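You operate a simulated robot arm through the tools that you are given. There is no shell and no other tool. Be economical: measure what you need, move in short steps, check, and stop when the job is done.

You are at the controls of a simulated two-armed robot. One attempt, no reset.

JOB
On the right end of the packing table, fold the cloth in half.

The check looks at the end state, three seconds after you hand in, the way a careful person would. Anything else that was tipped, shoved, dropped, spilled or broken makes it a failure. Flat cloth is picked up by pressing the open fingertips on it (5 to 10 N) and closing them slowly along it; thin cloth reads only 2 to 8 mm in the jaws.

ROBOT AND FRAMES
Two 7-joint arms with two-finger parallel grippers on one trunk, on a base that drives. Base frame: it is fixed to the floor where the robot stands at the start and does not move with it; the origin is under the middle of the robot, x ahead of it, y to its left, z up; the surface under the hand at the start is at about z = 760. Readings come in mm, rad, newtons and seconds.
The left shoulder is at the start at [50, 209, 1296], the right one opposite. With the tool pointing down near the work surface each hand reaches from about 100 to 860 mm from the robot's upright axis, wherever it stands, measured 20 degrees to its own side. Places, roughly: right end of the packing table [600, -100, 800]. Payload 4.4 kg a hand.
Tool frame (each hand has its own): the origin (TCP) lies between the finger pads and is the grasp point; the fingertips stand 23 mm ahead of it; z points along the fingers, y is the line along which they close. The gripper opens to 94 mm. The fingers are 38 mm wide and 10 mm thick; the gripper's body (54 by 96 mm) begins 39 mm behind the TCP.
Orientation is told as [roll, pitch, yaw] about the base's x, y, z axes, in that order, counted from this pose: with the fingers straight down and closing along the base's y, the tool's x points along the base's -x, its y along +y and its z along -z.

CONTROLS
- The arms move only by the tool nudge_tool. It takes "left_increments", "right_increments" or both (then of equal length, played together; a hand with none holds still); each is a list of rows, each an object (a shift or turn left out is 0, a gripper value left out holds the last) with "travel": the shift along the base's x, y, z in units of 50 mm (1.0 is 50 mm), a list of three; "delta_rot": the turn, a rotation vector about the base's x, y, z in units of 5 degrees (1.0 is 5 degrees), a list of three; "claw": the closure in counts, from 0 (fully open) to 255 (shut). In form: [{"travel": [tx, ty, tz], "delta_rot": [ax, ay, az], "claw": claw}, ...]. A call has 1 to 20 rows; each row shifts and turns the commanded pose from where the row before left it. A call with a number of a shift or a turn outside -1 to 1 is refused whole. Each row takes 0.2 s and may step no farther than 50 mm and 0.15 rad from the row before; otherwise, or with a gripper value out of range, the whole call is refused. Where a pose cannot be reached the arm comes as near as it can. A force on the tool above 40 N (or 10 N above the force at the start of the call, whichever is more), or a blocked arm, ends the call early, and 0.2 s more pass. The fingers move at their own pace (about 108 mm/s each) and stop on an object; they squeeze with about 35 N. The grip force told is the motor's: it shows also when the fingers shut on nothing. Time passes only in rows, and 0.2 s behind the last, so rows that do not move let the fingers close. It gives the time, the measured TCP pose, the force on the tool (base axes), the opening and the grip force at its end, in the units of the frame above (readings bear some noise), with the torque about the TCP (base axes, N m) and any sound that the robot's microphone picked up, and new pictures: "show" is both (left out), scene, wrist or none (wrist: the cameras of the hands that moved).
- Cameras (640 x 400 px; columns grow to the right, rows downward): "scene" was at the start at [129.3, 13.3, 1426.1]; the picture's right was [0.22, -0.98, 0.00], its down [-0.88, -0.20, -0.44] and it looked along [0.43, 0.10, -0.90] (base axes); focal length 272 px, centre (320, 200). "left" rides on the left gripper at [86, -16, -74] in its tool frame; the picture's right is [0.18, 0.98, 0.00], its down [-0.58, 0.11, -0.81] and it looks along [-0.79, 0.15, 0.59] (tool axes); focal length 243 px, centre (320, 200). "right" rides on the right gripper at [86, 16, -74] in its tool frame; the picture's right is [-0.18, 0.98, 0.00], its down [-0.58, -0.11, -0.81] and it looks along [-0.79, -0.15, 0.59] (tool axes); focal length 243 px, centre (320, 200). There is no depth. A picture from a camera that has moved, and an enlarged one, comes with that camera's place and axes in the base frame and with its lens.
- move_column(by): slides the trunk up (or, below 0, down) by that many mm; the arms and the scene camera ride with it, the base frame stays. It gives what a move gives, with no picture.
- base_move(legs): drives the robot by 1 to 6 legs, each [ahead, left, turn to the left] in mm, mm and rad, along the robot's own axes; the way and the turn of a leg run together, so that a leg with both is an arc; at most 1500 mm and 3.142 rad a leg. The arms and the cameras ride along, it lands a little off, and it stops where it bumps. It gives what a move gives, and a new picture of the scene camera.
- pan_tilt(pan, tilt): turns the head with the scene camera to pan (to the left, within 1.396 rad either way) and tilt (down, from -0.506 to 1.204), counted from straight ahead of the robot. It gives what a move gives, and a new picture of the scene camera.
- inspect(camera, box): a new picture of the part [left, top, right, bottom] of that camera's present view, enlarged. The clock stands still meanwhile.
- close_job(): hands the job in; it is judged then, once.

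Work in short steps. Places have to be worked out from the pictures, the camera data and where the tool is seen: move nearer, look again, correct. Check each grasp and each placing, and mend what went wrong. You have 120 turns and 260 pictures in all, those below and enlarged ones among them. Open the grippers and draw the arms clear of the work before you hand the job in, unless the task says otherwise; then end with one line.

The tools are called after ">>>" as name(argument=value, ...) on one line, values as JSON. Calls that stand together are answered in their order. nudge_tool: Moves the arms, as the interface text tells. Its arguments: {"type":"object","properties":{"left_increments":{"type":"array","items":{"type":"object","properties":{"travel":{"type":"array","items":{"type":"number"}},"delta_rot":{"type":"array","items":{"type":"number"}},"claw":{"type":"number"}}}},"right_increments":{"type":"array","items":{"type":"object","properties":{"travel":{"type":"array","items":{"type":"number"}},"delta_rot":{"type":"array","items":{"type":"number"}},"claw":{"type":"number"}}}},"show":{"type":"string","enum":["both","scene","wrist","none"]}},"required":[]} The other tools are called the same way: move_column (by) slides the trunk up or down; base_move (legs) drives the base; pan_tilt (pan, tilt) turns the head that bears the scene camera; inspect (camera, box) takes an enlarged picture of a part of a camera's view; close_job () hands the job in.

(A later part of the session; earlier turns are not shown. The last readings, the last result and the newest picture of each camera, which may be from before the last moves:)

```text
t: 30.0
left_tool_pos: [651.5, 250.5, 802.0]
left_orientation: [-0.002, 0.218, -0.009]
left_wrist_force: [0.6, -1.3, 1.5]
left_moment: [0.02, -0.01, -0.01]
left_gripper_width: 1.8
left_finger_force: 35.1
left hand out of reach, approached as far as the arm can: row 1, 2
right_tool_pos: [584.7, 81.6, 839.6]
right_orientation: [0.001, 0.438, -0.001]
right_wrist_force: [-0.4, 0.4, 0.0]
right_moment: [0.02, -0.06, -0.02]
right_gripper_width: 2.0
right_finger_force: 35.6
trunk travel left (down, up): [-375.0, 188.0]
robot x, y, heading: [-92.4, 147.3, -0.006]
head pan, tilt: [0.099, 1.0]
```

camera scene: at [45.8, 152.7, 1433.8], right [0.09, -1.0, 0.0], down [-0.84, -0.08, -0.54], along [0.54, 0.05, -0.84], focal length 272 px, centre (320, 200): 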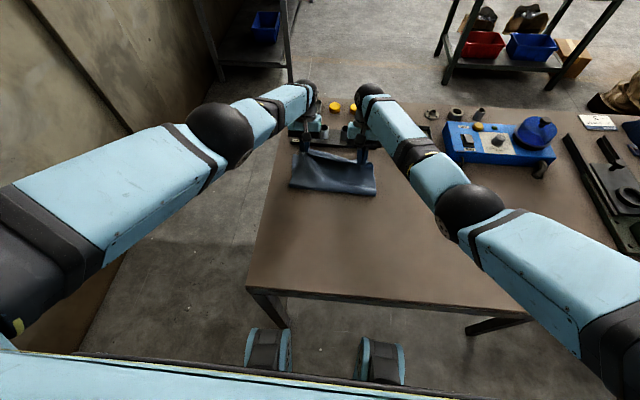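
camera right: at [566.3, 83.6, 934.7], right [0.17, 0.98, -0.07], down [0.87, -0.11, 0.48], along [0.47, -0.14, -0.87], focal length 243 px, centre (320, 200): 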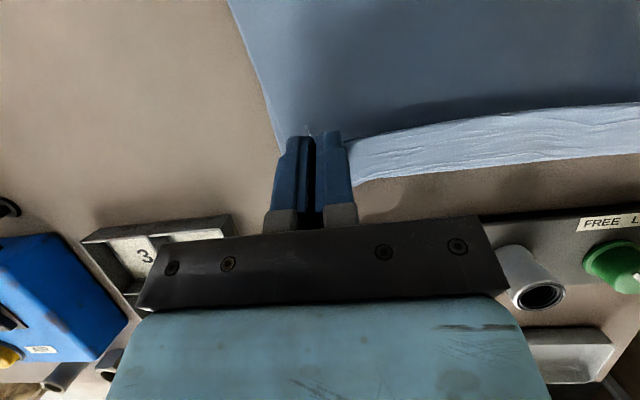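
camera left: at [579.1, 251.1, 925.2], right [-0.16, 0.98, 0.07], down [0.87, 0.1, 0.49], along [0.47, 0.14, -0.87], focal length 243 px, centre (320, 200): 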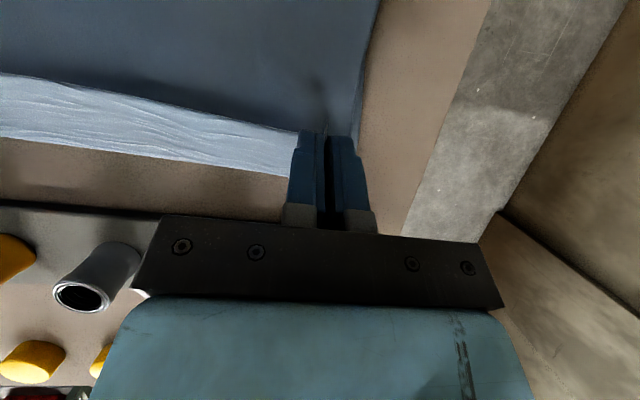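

The left hand has ended near its target at (651,250,802) with 12° of tilt. I'm bringing the right hand to match with reduced tilt, so I can lower both afterwards with the trunk.

>>> nudge_tool(right_increments=[{"travel": [0.29, -0.04, -0.15], "delta_rot": [0, -1, 0]}, {"travel": [0.29, -0.04, -0.2], "delta_rot": [0, -1, 0]}, {"travel": [0.29, -0.04, -0.2], "delta_rot": [0, -0.5, 0]}, {"travel": [0.29, -0.04, -0.2]}, {}])

```text
t: 31.2
left_tool_pos: [651.4, 249.8, 802.4]
left_orientation: [0.0, 0.218, -0.008]
left_wrist_force: [1.1, 0.3, 0.5]
left_moment: [0.03, 0.02, 0.01]
left_gripper_width: 1.9
left_finger_force: 34.9
right_tool_pos: [637.2, 70.7, 805.0]
right_orientation: [0.0, 0.22, 0.0]
right_wrist_force: [-0.2, 0.2, 0.3]
right_moment: [0.02, 0.01, -0.04]
right_gripper_width: 2.3
right_finger_force: 35.4
right hand out of reach, approached as far as the arm can: row 4
trunk travel left (down, up): [-375.0, 188.0]
robot x, y, heading: [-93.9, 146.2, -0.005]
head pan, tilt: [0.099, 1.0]
camera scene: at [45.8, 152.5, 1433.8], right [0.09, -1.0, 0.0], down [-0.84, -0.08, -0.54], along [0.54, 0.05, -0.84], focal length 272 px, centre (320, 200)
camera right: at [568.0, 85.7, 896.1], right [0.18, 0.98, -0.04], down [0.74, -0.11, 0.66], along [0.64, -0.15, -0.75], focal length 243 px, centre (320, 200)
```

scene: 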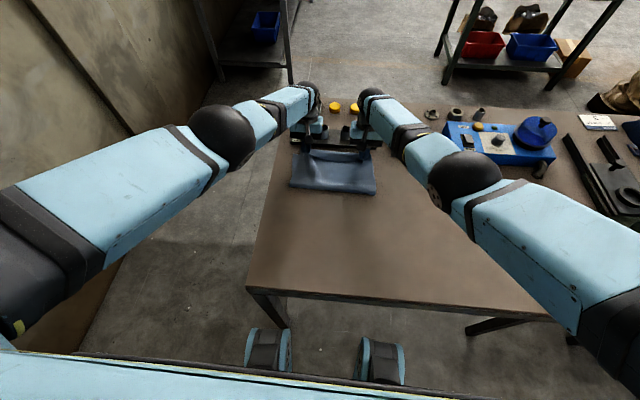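
right: 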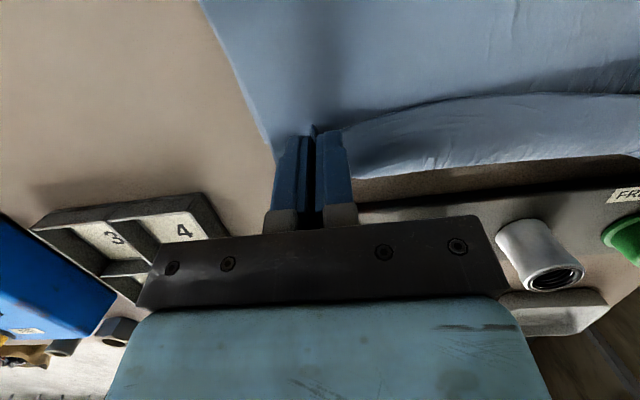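

The held edge sits above the far edge, and both hands are about 15 mm above contact. I'm lowering both with the trunk by 12 mm.

>>> move_column(by=-12)

>>> nudge_tool(left_increments=[{}], right_increments=[{}], show="wrist")

```text
t: 31.8
left_tool_pos: [651.2, 250.3, 790.6]
left_orientation: [-0.001, 0.219, -0.008]
left_wrist_force: [0.3, 0.3, 1.0]
left_moment: [0.02, -0.02, 0.02]
left_gripper_width: 2.1
left_finger_force: 35.0
right_tool_pos: [637.3, 70.8, 792.6]
right_orientation: [0.001, 0.219, 0.0]
right_wrist_force: [-0.6, -0.3, 0.3]
right_moment: [0.0, -0.03, 0.0]
right_gripper_width: 2.0
right_finger_force: 34.7
trunk travel left (down, up): [-363.0, 200.0]
robot x, y, heading: [-93.6, 148.9, -0.005]
head pan, tilt: [0.099, 1.0]
```

```text
t: 32.2
left_tool_pos: [652.1, 250.2, 788.5]
left_orientation: [-0.002, 0.219, -0.009]
left_wrist_force: [-0.3, -1.2, -0.2]
left_moment: [0.03, 0.03, 0.02]
left_gripper_width: 2.0
left_finger_force: 34.4
right_tool_pos: [637.4, 70.3, 792.0]
right_orientation: [0.001, 0.22, 0.0]
right_wrist_force: [-0.1, 0.6, 1.0]
right_moment: [0.01, 0.02, 0.01]
right_gripper_width: 1.9
right_finger_force: 34.8
trunk travel left (down, up): [-363.0, 200.0]
robot x, y, heading: [-93.3, 150.2, -0.012]
head pan, tilt: [0.099, 1.0]
camera right: at [567.9, 85.7, 884.0], right [0.18, 0.98, -0.04], down [0.74, -0.11, 0.66], along [0.64, -0.15, -0.75], focal length 243 px, centre (320, 200)
camera left: at [583.6, 234.5, 882.2], right [-0.17, 0.98, 0.04], down [0.74, 0.1, 0.66], along [0.65, 0.14, -0.75], focal length 243 px, centre (320, 200)
```

right: 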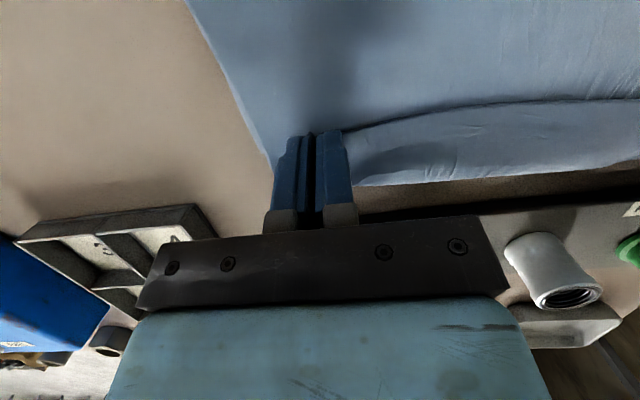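
left: 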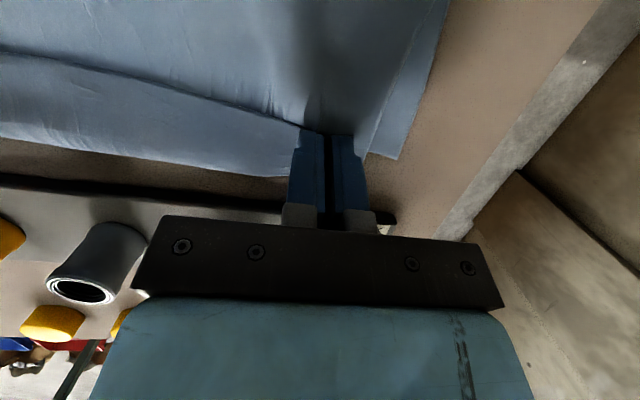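

Both hands hover at contact height. The held hem loops about 20 mm past the far edge, so I'm backing the base by 25 mm to bring the top layer into line before releasing.

>>> base_move(legs=[[-25, 0, 0]])

```text
t: 33.0
left_tool_pos: [625.5, 251.8, 789.0]
left_orientation: [-0.003, 0.218, -0.008]
left_wrist_force: [-0.2, -0.2, 0.2]
left_moment: [-0.01, -0.02, 0.04]
left_gripper_width: 1.9
left_finger_force: 35.1
right_tool_pos: [612.8, 70.1, 792.9]
right_orientation: [0.003, 0.221, 0.002]
right_wrist_force: [-0.2, 0.2, 0.4]
right_moment: [0.01, -0.01, 0.01]
right_gripper_width: 2.3
right_finger_force: 34.9
trunk travel left (down, up): [-363.0, 200.0]
robot x, y, heading: [-116.0, 149.0, -0.008]
head pan, tilt: [0.099, 1.0]
camera scene: at [20.5, 152.8, 1421.8], right [0.09, -1.0, 0.0], down [-0.84, -0.08, -0.54], along [0.54, 0.05, -0.84], focal length 272 px, centre (320, 200)
```

scene: 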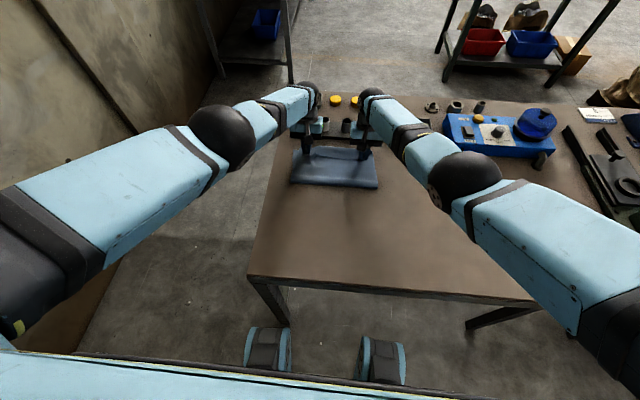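

The hands are at x≈613–626 now. I'm lowering 2 mm and opening the jaws slowly.

>>> move_column(by=-2)

>>> nudge_tool(left_increments=[{"claw": 245}, {"claw": 235}, {"claw": 225}, {"claw": 215}, {"claw": 205}, {"claw": 195}, {"claw": 185}, {"claw": 175}, {}], right_increments=[{"claw": 245}, {"claw": 235}, {"claw": 225}, {"claw": 215}, {"claw": 205}, {"claw": 195}, {"claw": 185}, {"claw": 175}, {}], show="wrist")

```text
t: 33.5
left_tool_pos: [626.1, 249.4, 789.1]
left_orientation: [-0.002, 0.218, -0.01]
left_wrist_force: [0.4, 0.5, 4.3]
left_moment: [0.03, -0.08, -0.02]
left_gripper_width: 2.0
left_finger_force: 35.4
right_tool_pos: [612.0, 71.6, 790.1]
right_orientation: [0.002, 0.219, 0.0]
right_wrist_force: [0.1, -0.5, -0.1]
right_moment: [0.0, 0.01, 0.03]
right_gripper_width: 2.0
right_finger_force: 35.0
trunk travel left (down, up): [-361.0, 202.0]
robot x, y, heading: [-117.4, 145.5, -0.007]
head pan, tilt: [0.099, 1.0]
```

```text
t: 35.5
left_tool_pos: [626.8, 250.4, 788.5]
left_orientation: [-0.002, 0.218, -0.009]
left_wrist_force: [-0.2, -1.6, 5.5]
left_moment: [0.02, -0.04, -0.03]
left_gripper_width: 28.4
left_finger_force: 0.0
right_tool_pos: [612.0, 70.0, 790.5]
right_orientation: [0.001, 0.22, -0.001]
right_wrist_force: [-0.5, 0.7, 0.1]
right_moment: [-0.02, 0.0, -0.01]
right_gripper_width: 29.5
right_finger_force: 0.1
trunk travel left (down, up): [-361.0, 202.0]
robot x, y, heading: [-114.2, 143.5, -0.011]
head pan, tilt: [0.099, 1.0]
camera right: at [542.9, 85.7, 882.4], right [0.18, 0.98, -0.04], down [0.74, -0.11, 0.66], along [0.64, -0.15, -0.75], focal length 243 px, centre (320, 200)
camera left: at [558.6, 234.5, 880.4], right [-0.17, 0.98, 0.04], down [0.74, 0.1, 0.66], along [0.65, 0.14, -0.75], focal length 243 px, centre (320, 200)
```

right: 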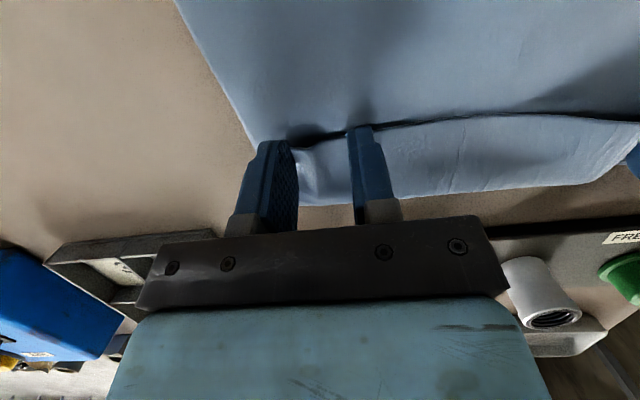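
left: 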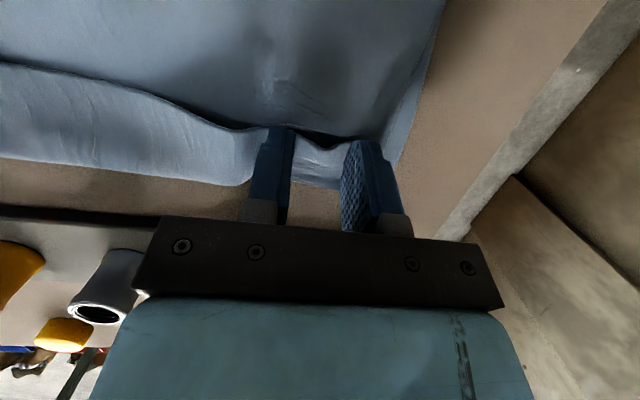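

Released. I'm lifting both hands straight up with the trunk to see how the edge lies.

>>> move_column(by=120)

>>> nudge_tool(left_increments=[{}], right_increments=[{}])

```text
t: 37.0
left_tool_pos: [626.4, 250.2, 907.7]
left_orientation: [-0.002, 0.219, -0.01]
left_wrist_force: [0.7, 0.5, 0.5]
left_moment: [0.03, 0.01, 0.02]
left_gripper_width: 29.2
left_finger_force: 0.1
right_tool_pos: [612.9, 70.1, 909.3]
right_orientation: [0.002, 0.222, 0.001]
right_wrist_force: [-1.0, -0.2, -0.5]
right_moment: [0.02, 0.01, -0.02]
right_gripper_width: 29.4
right_finger_force: 0.1
trunk travel left (down, up): [-481.0, 82.0]
robot x, y, heading: [-115.7, 147.8, -0.007]
head pan, tilt: [0.099, 1.0]
```

```text
t: 37.4
left_tool_pos: [626.1, 251.3, 907.8]
left_orientation: [-0.002, 0.22, -0.009]
left_wrist_force: [0.8, -0.1, 0.1]
left_moment: [0.03, -0.02, 0.05]
left_gripper_width: 29.8
left_finger_force: 0.1
right_tool_pos: [613.1, 69.5, 909.4]
right_orientation: [0.003, 0.219, 0.001]
right_wrist_force: [-0.1, -0.2, -0.3]
right_moment: [-0.01, -0.03, 0.02]
right_gripper_width: 29.5
right_finger_force: 0.0
trunk travel left (down, up): [-481.0, 82.0]
robot x, y, heading: [-116.1, 145.1, -0.008]
head pan, tilt: [0.099, 1.0]
camera scene: at [21.1, 152.9, 1539.8], right [0.09, -1.0, 0.0], down [-0.84, -0.08, -0.54], along [0.54, 0.05, -0.84], focal length 272 px, centre (320, 200)
camera right: at [543.2, 85.8, 1001.9], right [0.18, 0.98, -0.04], down [0.74, -0.11, 0.66], along [0.64, -0.15, -0.75], focal length 243 px, centre (320, 200)
camera left: at [558.8, 234.6, 999.9], right [-0.17, 0.98, 0.04], down [0.74, 0.1, 0.66], along [0.65, 0.14, -0.75], focal length 243 px, centre (320, 200)
```

scene: 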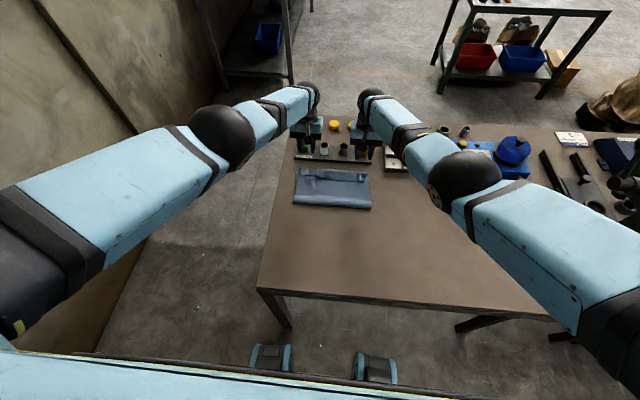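
right: 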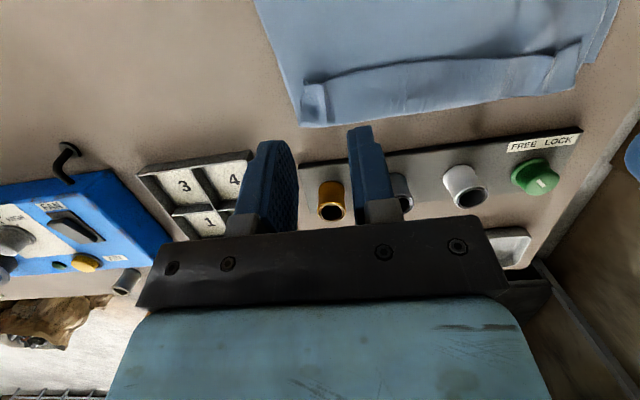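
left: 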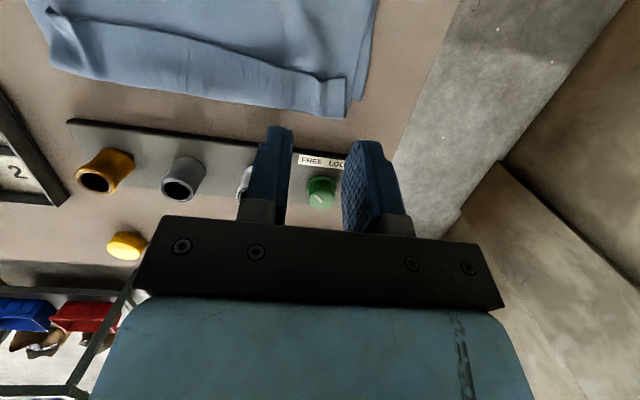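

The top layer's edge has turned back on itself as a hem about 30 mm wide. I'm looking closer to see where the layers lie.

>>> inspect(camera="right", box=[240, 0, 640, 220])

>>> inspect(camera="left", box=[0, 0, 400, 200])

>>> inspect(camera="scene", box=[260, 130, 420, 230])

```text
1.60 times, centred on (440, 110) of right
camera zoom: at [543.2, 85.8, 1001.9], right [0.18, 0.98, -0.04], down [0.74, -0.11, 0.66], along [0.64, -0.15, -0.75], focal length 388 px, centre (128, 344)
```

zoom: 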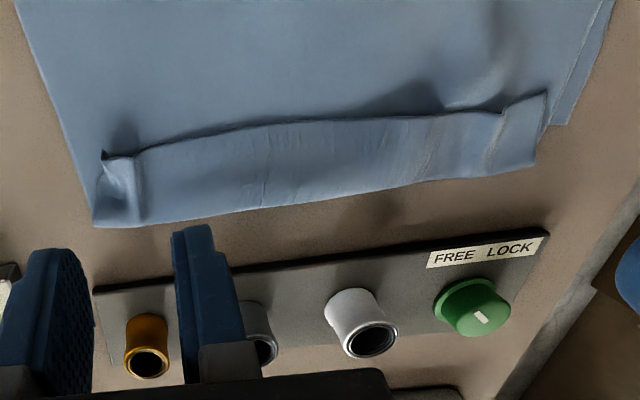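

```text
1.60 times, centred on (200, 100) of left
camera zoom: at [558.8, 234.6, 999.9], right [-0.17, 0.98, 0.04], down [0.74, 0.1, 0.66], along [0.65, 0.14, -0.75], focal length 388 px, centre (512, 360)
```

zoom: 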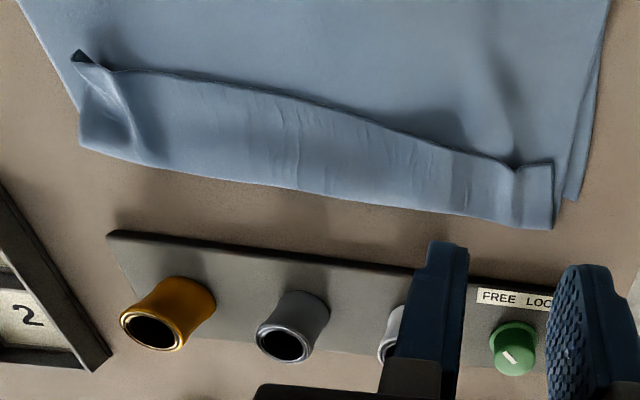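

```text
4.00 times, centred on (340, 180) of scene
camera zoom: at [21.1, 152.9, 1539.8], right [0.09, -1.0, 0.0], down [-0.84, -0.08, -0.54], along [0.54, 0.05, -0.84], focal length 1088 px, centre (240, 280)
```

zoom: 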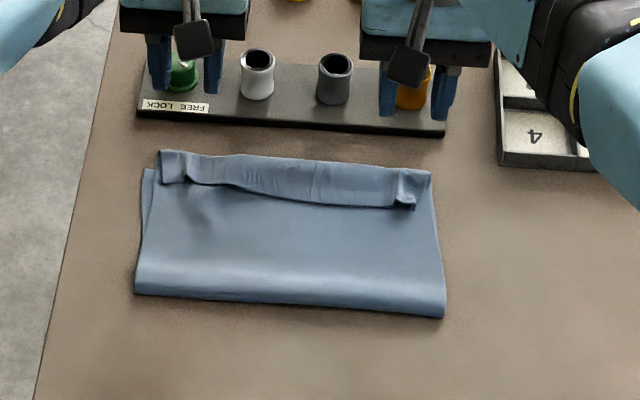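

The top layer's edge is turned back 35–40 mm, so the crease sits at x≈500 when it should be near 460. I'll regrasp just the raw edge (x≈605–613) with the jaws closing along x, lift to unroll it and lay it down again. First I'm raising the hands, levelling them and starting the yaw.

>>> nudge_tool(left_increments=[{"travel": [-0.3, 0, 0.5], "delta_rot": [0, -0.84, 0]}, {"travel": [-0.3, 0, 0.5], "delta_rot": [0, -0.84, 0]}, {"travel": [-0.3, 0, 0.5], "delta_rot": [0, -0.84, 0]}, {"travel": [0, 0, 0.5], "delta_rot": [0, 0, -1]}, {"delta_rot": [0, 0, -1]}, {"delta_rot": [0, 0, -1]}, {"delta_rot": [0, 0, -1]}, {"delta_rot": [0, 0, -1]}, {"delta_rot": [0, 0, -1]}, {"delta_rot": [0, 0, -1]}, {"delta_rot": [0, 0, -1]}, {"delta_rot": [0, 0, -1]}, {}], right_increments=[{"travel": [-0.3, 0, 0.5], "delta_rot": [0, -0.84, 0]}, {"travel": [-0.3, 0, 0.5], "delta_rot": [0, -0.84, 0]}, {"travel": [-0.3, 0, 0.5], "delta_rot": [0, -0.84, 0]}, {"travel": [0, 0, 0.5], "delta_rot": [0, 0, 1]}, {"delta_rot": [0, 0, 1]}, {"delta_rot": [0, 0, 1]}, {"delta_rot": [0, 0, 1]}, {"delta_rot": [0, 0, 1]}, {"delta_rot": [0, 0, 1]}, {"delta_rot": [0, 0, 1]}, {"delta_rot": [0, 0, 1]}, {"delta_rot": [0, 0, 1]}, {}], show="scene")

```text
t: 40.2
left_tool_pos: [677.4, 222.6, 958.0]
left_orientation: [0.002, 0.001, -0.794]
left_wrist_force: [1.0, -0.1, -1.2]
left_moment: [-0.02, 0.04, 0.02]
left_gripper_width: 29.4
left_finger_force: 0.1
left hand out of reach, approached as far as the arm can: row 1, 2, 3, 4
right_tool_pos: [568.3, 70.8, 1011.0]
right_orientation: [0.003, 0.002, 0.787]
right_wrist_force: [0.1, -0.3, 0.6]
right_moment: [0.01, 0.04, 0.01]
right_gripper_width: 29.3
right_finger_force: 0.0
trunk travel left (down, up): [-481.0, 82.0]
robot x, y, heading: [-118.0, 146.4, -0.012]
head pan, tilt: [0.099, 1.0]
camera scene: at [21.2, 152.9, 1539.8], right [0.09, -1.0, 0.0], down [-0.84, -0.08, -0.54], along [0.54, 0.05, -0.84], focal length 272 px, centre (320, 200)
```

scene: 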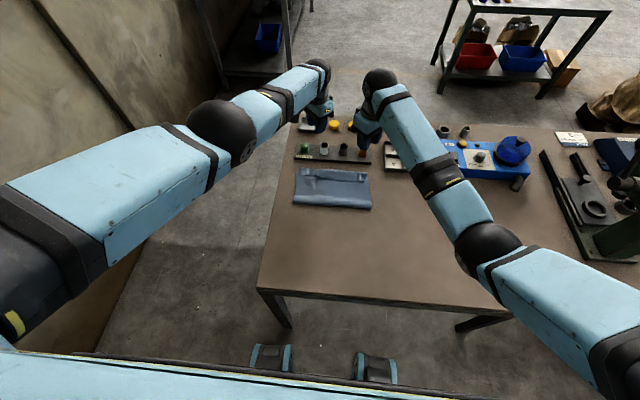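

The left arm's commanded point is still beyond its reach. I'm pulling it back firmly in x to free it.

>>> nudge_tool(left_increments=[{"travel": [-0.9, 0, 0]}, {"travel": [-0.9, 0, 0]}, {"travel": [-0.9, 0, 0]}, {}], show="none")

```text
t: 41.2
left_tool_pos: [544.1, 221.4, 959.8]
left_orientation: [0.0, -0.001, -0.794]
left_wrist_force: [0.1, 0.2, 0.3]
left_moment: [0.04, 0.01, 0.01]
left_gripper_width: 29.4
left_finger_force: 0.0
right_tool_pos: [567.7, 70.6, 1009.4]
right_orientation: [0.0, -0.001, 0.786]
right_wrist_force: [0.3, 0.1, -0.5]
right_moment: [0.02, -0.01, 0.04]
right_gripper_width: 29.4
right_finger_force: 0.1
trunk travel left (down, up): [-481.0, 82.0]
robot x, y, heading: [-116.2, 149.2, -0.011]
head pan, tilt: [0.099, 1.0]
```

The left arm is free. I'm completing the 90° yaw and moving the left to y≈250.

>>> nudge_tool(left_increments=[{"travel": [0.1, 0.2, 0.2], "delta_rot": [0, 0, -1]}, {"travel": [0.1, 0.2, 0.2], "delta_rot": [0, 0, -1]}, {"travel": [0.1, 0.2, 0.2], "delta_rot": [0, 0, -1]}, {"travel": [0.1, 0, 0.2], "delta_rot": [0, 0, -1]}, {"travel": [0, 0, 0.2], "delta_rot": [0, 0, -1]}, {"delta_rot": [0, 0, -1]}, {"delta_rot": [0, 0, -1]}, {"delta_rot": [0, 0, -1]}, {"delta_rot": [0, 0, -0.9]}, {}], right_increments=[{"delta_rot": [0, 0, 1]}, {"delta_rot": [0, 0, 1]}, {"delta_rot": [0, 0, 1]}, {"delta_rot": [0, 0, 1]}, {"delta_rot": [0, 0, 1]}, {"delta_rot": [0, 0, 1]}, {"delta_rot": [0, 0, 1]}, {"delta_rot": [0, 0, 1]}, {"delta_rot": [0, 0, 1]}, {}], show="none")

>>> move_column(by=-130)

>>> nudge_tool(left_increments=[{}], right_increments=[{}])

```text
t: 43.4
left_tool_pos: [562.8, 250.8, 1008.1]
left_orientation: [-0.001, -0.001, -1.571]
left_wrist_force: [0.3, 0.4, -0.1]
left_moment: [-0.01, -0.01, 0.03]
left_gripper_width: 29.4
left_finger_force: 0.1
right_tool_pos: [566.5, 70.2, 1009.8]
right_orientation: [-0.002, 0.002, 1.573]
right_wrist_force: [-0.4, -0.4, -0.8]
right_moment: [0.02, 0.01, 0.0]
right_gripper_width: 29.5
right_finger_force: 0.1
trunk travel left (down, up): [-481.0, 82.0]
robot x, y, heading: [-120.1, 147.9, -0.01]
head pan, tilt: [0.099, 1.0]
```

```text
t: 45.0
left_tool_pos: [563.7, 251.3, 878.8]
left_orientation: [-0.001, -0.001, -1.57]
left_wrist_force: [-0.3, -0.9, 0.3]
left_moment: [0.03, 0.0, -0.01]
left_gripper_width: 29.5
left_finger_force: 0.2
right_tool_pos: [566.8, 71.1, 880.0]
right_orientation: [0.002, 0.0, 1.569]
right_wrist_force: [0.1, 0.3, 0.2]
right_moment: [-0.04, -0.01, 0.0]
right_gripper_width: 29.5
right_finger_force: 0.0
trunk travel left (down, up): [-351.0, 212.0]
robot x, y, heading: [-120.8, 148.2, -0.006]
head pan, tilt: [0.099, 1.0]
```

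```text
t: 45.4
left_tool_pos: [563.1, 251.9, 879.1]
left_orientation: [-0.001, 0.001, -1.57]
left_wrist_force: [-0.1, 0.3, -1.1]
left_moment: [0.01, -0.04, 0.01]
left_gripper_width: 29.4
left_finger_force: 0.1
right_tool_pos: [567.6, 71.2, 879.9]
right_orientation: [0.001, 0.003, 1.571]
right_wrist_force: [-0.5, -0.4, 0.5]
right_moment: [0.04, 0.0, -0.01]
right_gripper_width: 29.4
right_finger_force: 0.1
trunk travel left (down, up): [-351.0, 212.0]
robot x, y, heading: [-114.6, 147.9, -0.011]
head pan, tilt: [0.099, 1.0]
camera scene: at [21.2, 152.9, 1409.8], right [0.09, -1.0, 0.0], down [-0.84, -0.08, -0.54], along [0.54, 0.05, -0.84], focal length 272 px, centre (320, 200)
camera right: at [549.8, -16.6, 954.4], right [-0.98, 0.18, 0.0], down [0.11, 0.58, 0.81], along [0.15, 0.79, -0.59], focal length 243 px, centre (320, 200)
camera left: at [547.3, 337.5, 954.0], right [0.98, 0.18, 0.0], down [0.11, -0.58, 0.81], along [0.15, -0.79, -0.59], focal length 243 px, centre (320, 200)
```

scene: 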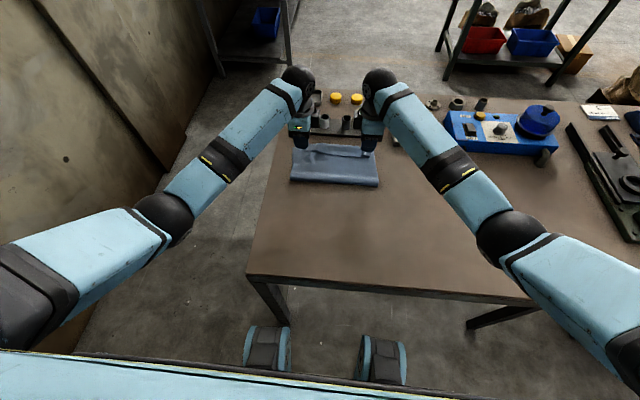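
right: 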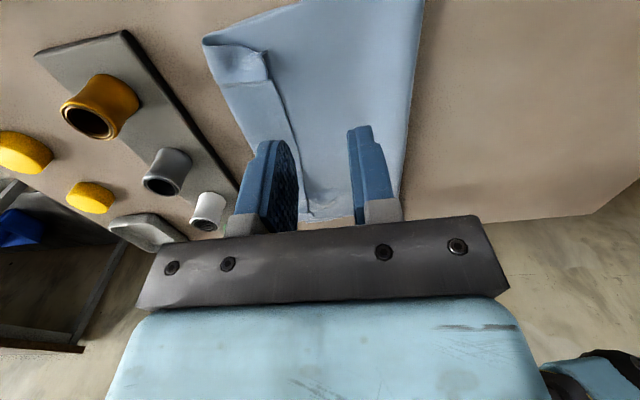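
left: 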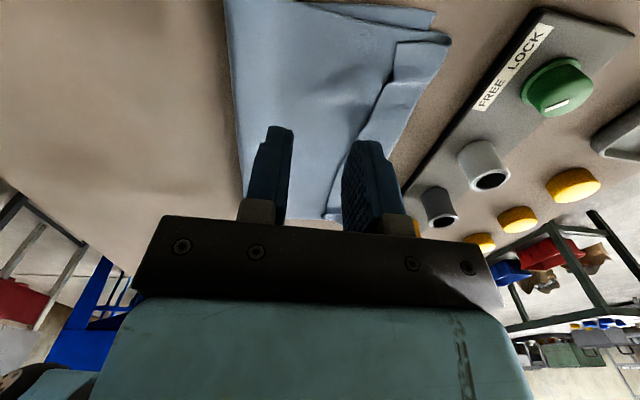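

The views are clear now. The raw edge is at about (606, y 75) for the right hand and (616, y 255) for the left. I'm moving the jaws to straddle it, with a small tilt so the far finger touches the hem first.

>>> nudge_tool(left_increments=[{"travel": [0.427, 0.02, -0.513], "delta_rot": [0, 0.53, 0], "claw": 206}, {"travel": [0.427, 0.02, -0.513], "delta_rot": [0, 0.53, 0]}, {"travel": [0.427, 0.02, -0.513], "delta_rot": [0, 0.53, 0]}, {}], right_increments=[{"travel": [0.33, 0.027, -0.52], "delta_rot": [0, 0.53, 0], "claw": 206}, {"travel": [0.33, 0.027, -0.52], "delta_rot": [0, 0.53, 0]}, {"travel": [0.33, 0.027, -0.52], "delta_rot": [0, 0.53, 0]}, {}], show="wrist")

```text
t: 46.4
left_tool_pos: [626.7, 256.6, 802.3]
left_orientation: [-0.137, -0.001, -1.57]
left_wrist_force: [-0.1, 0.2, 0.3]
left_moment: [0.03, 0.02, 0.0]
left_gripper_width: 18.1
left_finger_force: 0.1
right_tool_pos: [615.4, 73.3, 803.5]
right_orientation: [0.14, 0.0, 1.574]
right_wrist_force: [0.4, -0.2, -0.2]
right_moment: [-0.01, 0.0, -0.02]
right_gripper_width: 18.0
right_finger_force: 0.0
trunk travel left (down, up): [-351.0, 212.0]
robot x, y, heading: [-114.4, 145.9, -0.007]
head pan, tilt: [0.099, 1.0]
camera right: at [608.6, -13.6, 879.4], right [-0.97, 0.18, 0.14], down [0.22, 0.58, 0.78], along [0.06, 0.79, -0.61], focal length 243 px, centre (320, 200)
camera left: at [621.4, 342.3, 879.0], right [0.97, 0.18, -0.13], down [0.22, -0.58, 0.78], along [0.07, -0.79, -0.61], focal length 243 px, centre (320, 200)
```

right: 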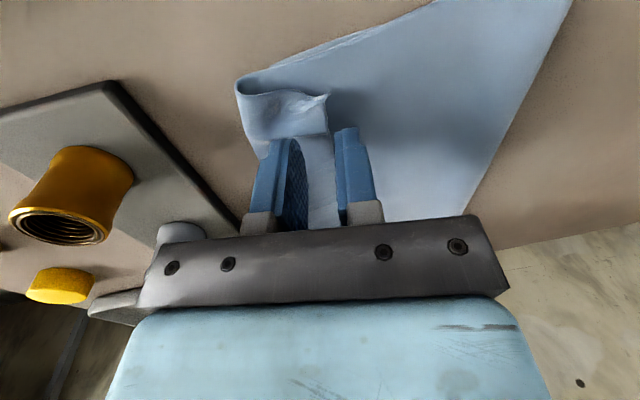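
left: 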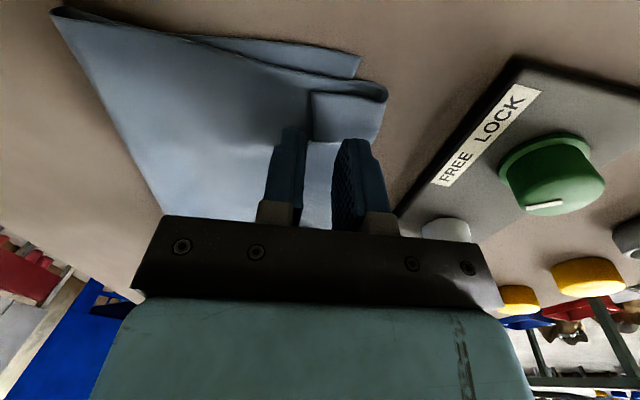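

The raw edge lies between the fingers of both hands. I'm lowering to light contact.

>>> nudge_tool(left_increments=[{"travel": [0, 0, -0.16]}, {}], right_increments=[{"travel": [0, 0, -0.18]}, {}], show="none")

>>> nudge_tool(left_increments=[{"travel": [0, 0, -0.06]}, {}], right_increments=[{"travel": [0, 0, -0.06]}, {}], show="wrist")

```text
t: 47.0
left_tool_pos: [627.0, 255.4, 794.3]
left_orientation: [-0.138, 0.0, -1.571]
left_wrist_force: [-0.7, -0.4, 0.9]
left_moment: [0.01, -0.07, 0.01]
left_gripper_width: 17.7
left_finger_force: 0.0
right_tool_pos: [614.2, 75.3, 793.7]
right_orientation: [0.141, 0.002, 1.57]
right_wrist_force: [0.6, 0.2, 0.8]
right_moment: [-0.01, -0.02, -0.02]
right_gripper_width: 18.2
right_finger_force: 0.1
trunk travel left (down, up): [-351.0, 212.0]
robot x, y, heading: [-119.0, 149.5, -0.011]
head pan, tilt: [0.099, 1.0]
```

```text
t: 47.6
left_tool_pos: [628.0, 255.4, 790.6]
left_orientation: [-0.139, 0.0, -1.57]
left_wrist_force: [-0.4, -0.2, -0.3]
left_moment: [-0.03, -0.01, -0.01]
left_gripper_width: 18.0
left_finger_force: 0.0
right_tool_pos: [616.3, 74.8, 790.4]
right_orientation: [0.139, -0.001, 1.572]
right_wrist_force: [-0.5, -0.3, 0.5]
right_moment: [-0.03, -0.03, 0.05]
right_gripper_width: 18.0
right_finger_force: 0.1
trunk travel left (down, up): [-351.0, 212.0]
robot x, y, heading: [-119.6, 144.2, -0.006]
head pan, tilt: [0.099, 1.0]
camera right: at [609.5, -12.4, 865.7], right [-0.97, 0.18, 0.14], down [0.22, 0.58, 0.78], along [0.06, 0.79, -0.61], focal length 243 px, centre (320, 200)
camera left: at [622.2, 341.2, 867.7], right [0.97, 0.18, -0.14], down [0.22, -0.58, 0.78], along [0.07, -0.79, -0.61], focal length 243 px, centre (320, 200)
```

right: 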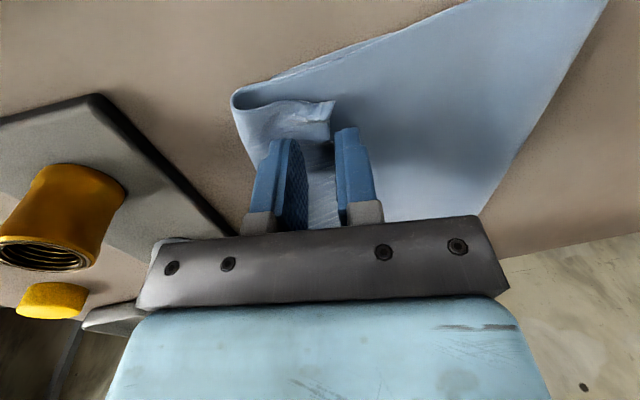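
left: 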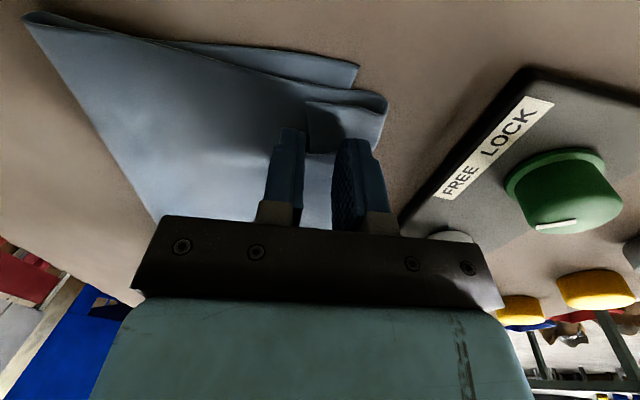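

Very little contact so far. I'm stepping down about 2.5 mm more.

>>> nudge_tool(left_increments=[{"travel": [0, 0, -0.05]}, {}], right_increments=[{"travel": [0, 0, -0.05]}, {}], show="none")

```text
t: 48.2
left_tool_pos: [625.8, 255.6, 789.4]
left_orientation: [-0.139, 0.001, -1.57]
left_wrist_force: [-0.9, 0.4, -0.1]
left_moment: [0.01, 0.01, -0.01]
left_gripper_width: 18.1
left_finger_force: 0.1
right_tool_pos: [618.2, 74.9, 788.1]
right_orientation: [0.14, -0.002, 1.57]
right_wrist_force: [-1.0, 0.4, 2.5]
right_moment: [0.0, 0.0, -0.01]
right_gripper_width: 17.9
right_finger_force: 0.0
trunk travel left (down, up): [-351.0, 212.0]
robot x, y, heading: [-115.0, 144.7, -0.005]
head pan, tilt: [0.099, 1.0]
```

>>> nudge_tool(left_increments=[{"travel": [0, 0, -0.05]}, {}], right_increments=[{"travel": [0, 0, -0.02]}, {}], show="none")

```text
t: 48.8
left_tool_pos: [628.4, 256.5, 786.9]
left_orientation: [-0.139, 0.001, -1.568]
left_wrist_force: [0.8, 1.2, 2.5]
left_moment: [0.02, -0.05, 0.02]
left_gripper_width: 18.2
left_finger_force: 0.0
right_tool_pos: [615.7, 74.9, 787.8]
right_orientation: [0.138, 0.0, 1.572]
right_wrist_force: [0.8, -0.5, 6.6]
right_moment: [-0.05, -0.11, -0.03]
right_gripper_width: 18.0
right_finger_force: 0.3
trunk travel left (down, up): [-351.0, 212.0]
robot x, y, heading: [-117.9, 145.9, -0.008]
head pan, tilt: [0.099, 1.0]
```

Contact is 2.5 N on the left and 6.6 N on the right. I'm lowering the left 1 mm more and closing both slowly.

>>> nudge_tool(left_increments=[{"travel": [0, 0, -0.025]}, {"claw": 210}, {"claw": 214}, {"claw": 218}, {"claw": 222}, {"claw": 226}, {"claw": 230}, {"claw": 234}, {"claw": 238}, {"claw": 242}, {"claw": 246}, {"claw": 250}, {"claw": 255}, {}, {}], right_increments=[{}, {"claw": 210}, {"claw": 214}, {"claw": 218}, {"claw": 222}, {"claw": 226}, {"claw": 230}, {"claw": 234}, {"claw": 238}, {"claw": 242}, {"claw": 246}, {"claw": 250}, {"claw": 255}, {}, {}], show="wrist")

```text
t: 52.0
left_tool_pos: [626.1, 254.0, 787.2]
left_orientation: [-0.136, -0.001, -1.571]
left_wrist_force: [2.7, -0.8, 9.6]
left_moment: [0.01, -0.15, 0.01]
left_gripper_width: 1.2
left_finger_force: 35.1
right_tool_pos: [615.5, 74.9, 786.7]
right_orientation: [0.14, 0.002, 1.57]
right_wrist_force: [0.0, 0.2, 1.7]
right_moment: [0.0, -0.01, -0.01]
right_gripper_width: 1.8
right_finger_force: 34.8
trunk travel left (down, up): [-351.0, 212.0]
robot x, y, heading: [-114.5, 147.2, -0.01]
head pan, tilt: [0.099, 1.0]
camera right: at [608.7, -12.3, 862.8], right [-0.97, 0.18, 0.14], down [0.22, 0.58, 0.78], along [0.07, 0.79, -0.61], focal length 243 px, centre (320, 200)
camera left: at [621.4, 340.5, 862.6], right [0.97, 0.18, -0.13], down [0.22, -0.58, 0.78], along [0.07, -0.79, -0.61], focal length 243 px, centre (320, 200)
```

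right: 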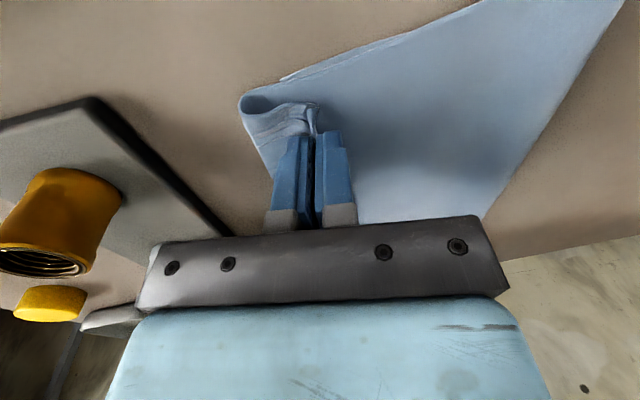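
left: 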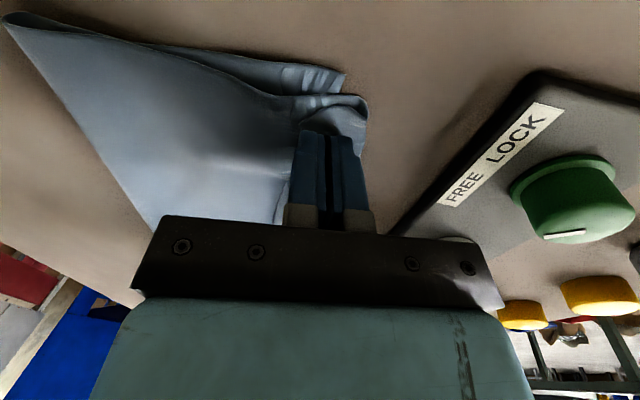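

Both jaws show cloth (1.2 and 1.8 mm). I'm lifting slowly and slightly back to see what comes up.

>>> nudge_tool(left_increments=[{"travel": [0, 0, 0.3]}, {"travel": [0, 0, 0.4]}, {"travel": [-0.1, 0, 0.4]}, {}], right_increments=[{"travel": [0, 0, 0.3]}, {"travel": [0, 0, 0.4]}, {"travel": [-0.1, 0, 0.4]}, {}])

```text
t: 53.0
left_tool_pos: [621.5, 255.2, 839.7]
left_orientation: [-0.139, 0.0, -1.572]
left_wrist_force: [0.9, -0.1, -0.4]
left_moment: [0.03, 0.02, -0.02]
left_gripper_width: 1.2
left_finger_force: 34.6
right_tool_pos: [610.3, 72.3, 840.1]
right_orientation: [0.142, 0.001, 1.571]
right_wrist_force: [-0.2, 0.1, 0.0]
right_moment: [-0.01, -0.05, 0.02]
right_gripper_width: 1.7
right_finger_force: 35.1
trunk travel left (down, up): [-351.0, 212.0]
robot x, y, heading: [-117.0, 149.9, -0.006]
head pan, tilt: [0.099, 1.0]
camera scene: at [21.7, 152.9, 1409.7], right [0.09, -1.0, 0.0], down [-0.84, -0.08, -0.54], along [0.54, 0.05, -0.84], focal length 272 px, centre (320, 200)
camera right: at [603.6, -13.4, 916.2], right [-0.97, 0.18, 0.14], down [0.22, 0.58, 0.78], along [0.06, 0.79, -0.61], focal length 243 px, centre (320, 200)
camera left: at [616.3, 340.9, 915.9], right [0.97, 0.18, -0.14], down [0.22, -0.58, 0.78], along [0.07, -0.79, -0.61], focal length 243 px, centre (320, 200)
```

scene: 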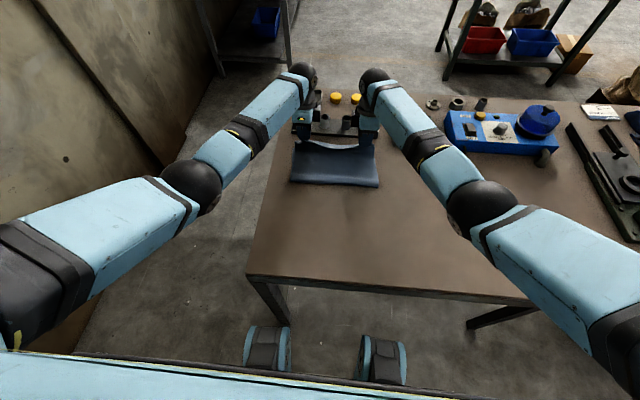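
right: 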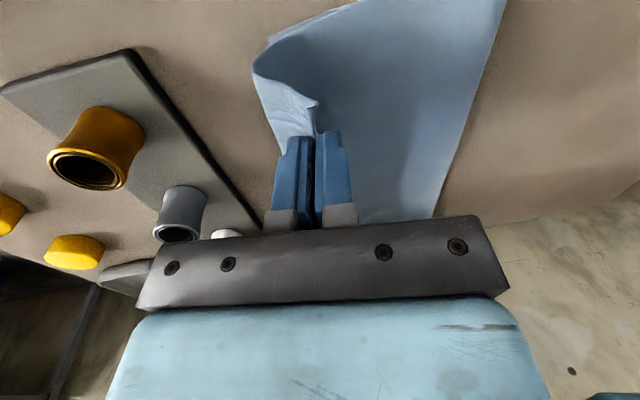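
left: 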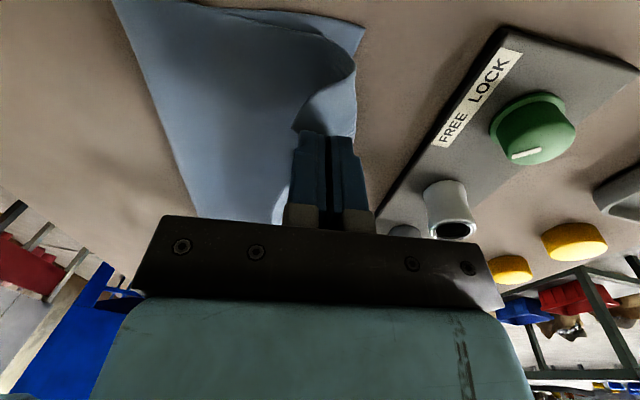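

Only the turned-back edge came up, held cleanly in both hands. I'm carrying it back to x≈410 so the crease relaxes and lies flat again, before refolding.

>>> nudge_tool(left_increments=[{"travel": [-0.7, 0, 0.5]}, {"travel": [-0.8, 0, 0.4]}, {"travel": [-0.9, 0, 0.2]}, {"travel": [-0.9, 0, -0.1]}, {"travel": [-0.9, 0, -0.4]}, {"travel": [0, 0, -0.4]}, {}], right_increments=[{"travel": [-0.7, 0, 0.5]}, {"travel": [-0.8, 0, 0.4]}, {"travel": [-0.9, 0, 0.2]}, {"travel": [-0.9, 0, -0.1]}, {"travel": [-0.8, 0, -0.4]}, {"travel": [0, 0, -0.4]}, {}])

```text
t: 54.6
left_tool_pos: [414.0, 257.1, 849.9]
left_orientation: [-0.139, 0.0, -1.571]
left_wrist_force: [0.1, -0.1, -0.6]
left_moment: [0.0, 0.03, -0.04]
left_gripper_width: 1.3
left_finger_force: 35.0
right_tool_pos: [405.7, 75.3, 850.9]
right_orientation: [0.138, 0.001, 1.571]
right_wrist_force: [0.2, -0.5, 0.4]
right_moment: [0.0, -0.01, 0.01]
right_gripper_width: 2.0
right_finger_force: 35.7
trunk travel left (down, up): [-351.0, 212.0]
robot x, y, heading: [-120.0, 149.9, -0.011]
head pan, tilt: [0.099, 1.0]
camera scene: at [20.5, 152.8, 1409.9], right [0.09, -1.0, 0.0], down [-0.84, -0.08, -0.54], along [0.54, 0.05, -0.84], focal length 272 px, centre (320, 200)
camera right: at [399.2, -11.7, 927.1], right [-0.97, 0.18, 0.14], down [0.22, 0.58, 0.78], along [0.06, 0.79, -0.61], focal length 243 px, centre (320, 200)
camera left: at [408.3, 342.7, 926.8], right [0.97, 0.18, -0.14], down [0.22, -0.58, 0.78], along [0.07, -0.79, -0.61], focal length 243 px, centre (320, 200)
```

scene: 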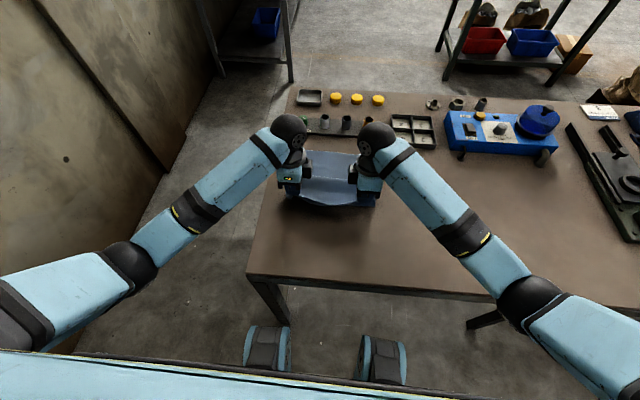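
right: 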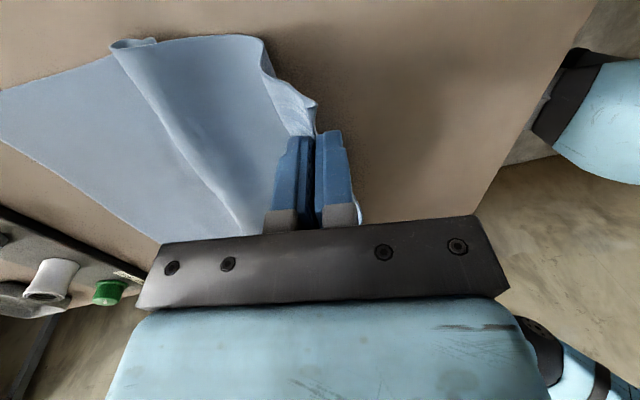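
left: 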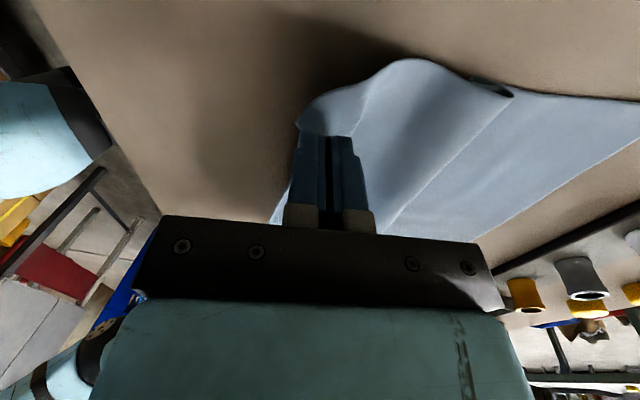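

A slack bulge remains behind the edge. I'm drawing it back further and lower to smooth the cloth out.

>>> nudge_tool(left_increments=[{"travel": [-0.6, 0, -0.2]}, {"travel": [-0.6, 0, -0.2]}, {"travel": [-0.3, 0, 0]}, {}], right_increments=[{"travel": [-0.6, 0, -0.2]}, {"travel": [-0.6, 0, -0.2]}, {"travel": [-0.3, 0, 0]}, {}])

```text
t: 55.6
left_tool_pos: [337.9, 256.3, 830.8]
left_orientation: [-0.139, -0.001, -1.57]
left_wrist_force: [-0.7, 0.4, 0.0]
left_moment: [-0.04, -0.01, 0.01]
left_gripper_width: 1.0
left_finger_force: 35.1
right_tool_pos: [330.5, 74.9, 830.2]
right_orientation: [0.14, 0.001, 1.569]
right_wrist_force: [-0.4, 0.3, 0.1]
right_moment: [0.01, 0.05, 0.01]
right_gripper_width: 2.0
right_finger_force: 35.7
trunk travel left (down, up): [-351.0, 212.0]
robot x, y, heading: [-117.8, 147.7, -0.011]
head pan, tilt: [0.099, 1.0]
camera scene: at [21.5, 152.9, 1409.7], right [0.09, -1.0, 0.0], down [-0.84, -0.08, -0.54], along [0.54, 0.05, -0.84], focal length 272 px, centre (320, 200)
camera right: at [324.0, -12.0, 906.5], right [-0.97, 0.18, 0.14], down [0.22, 0.58, 0.78], along [0.06, 0.79, -0.61], focal length 243 px, centre (320, 200)
camera left: at [332.9, 342.1, 906.4], right [0.97, 0.18, -0.14], down [0.22, -0.58, 0.78], along [0.07, -0.79, -0.61], focal length 243 px, centre (320, 200)
```

scene: 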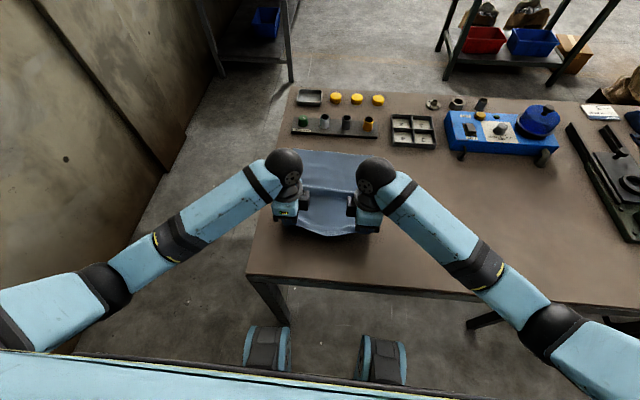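
right: 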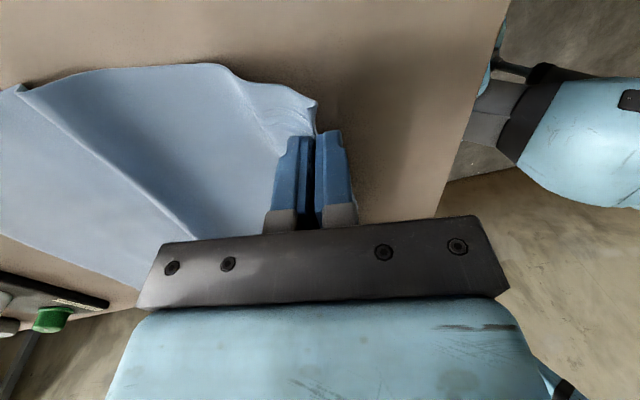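
left: 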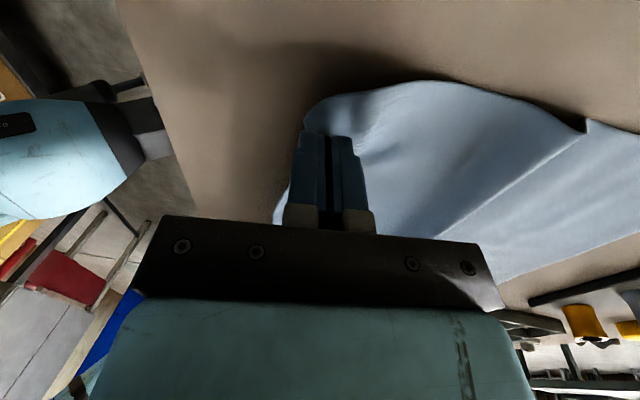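

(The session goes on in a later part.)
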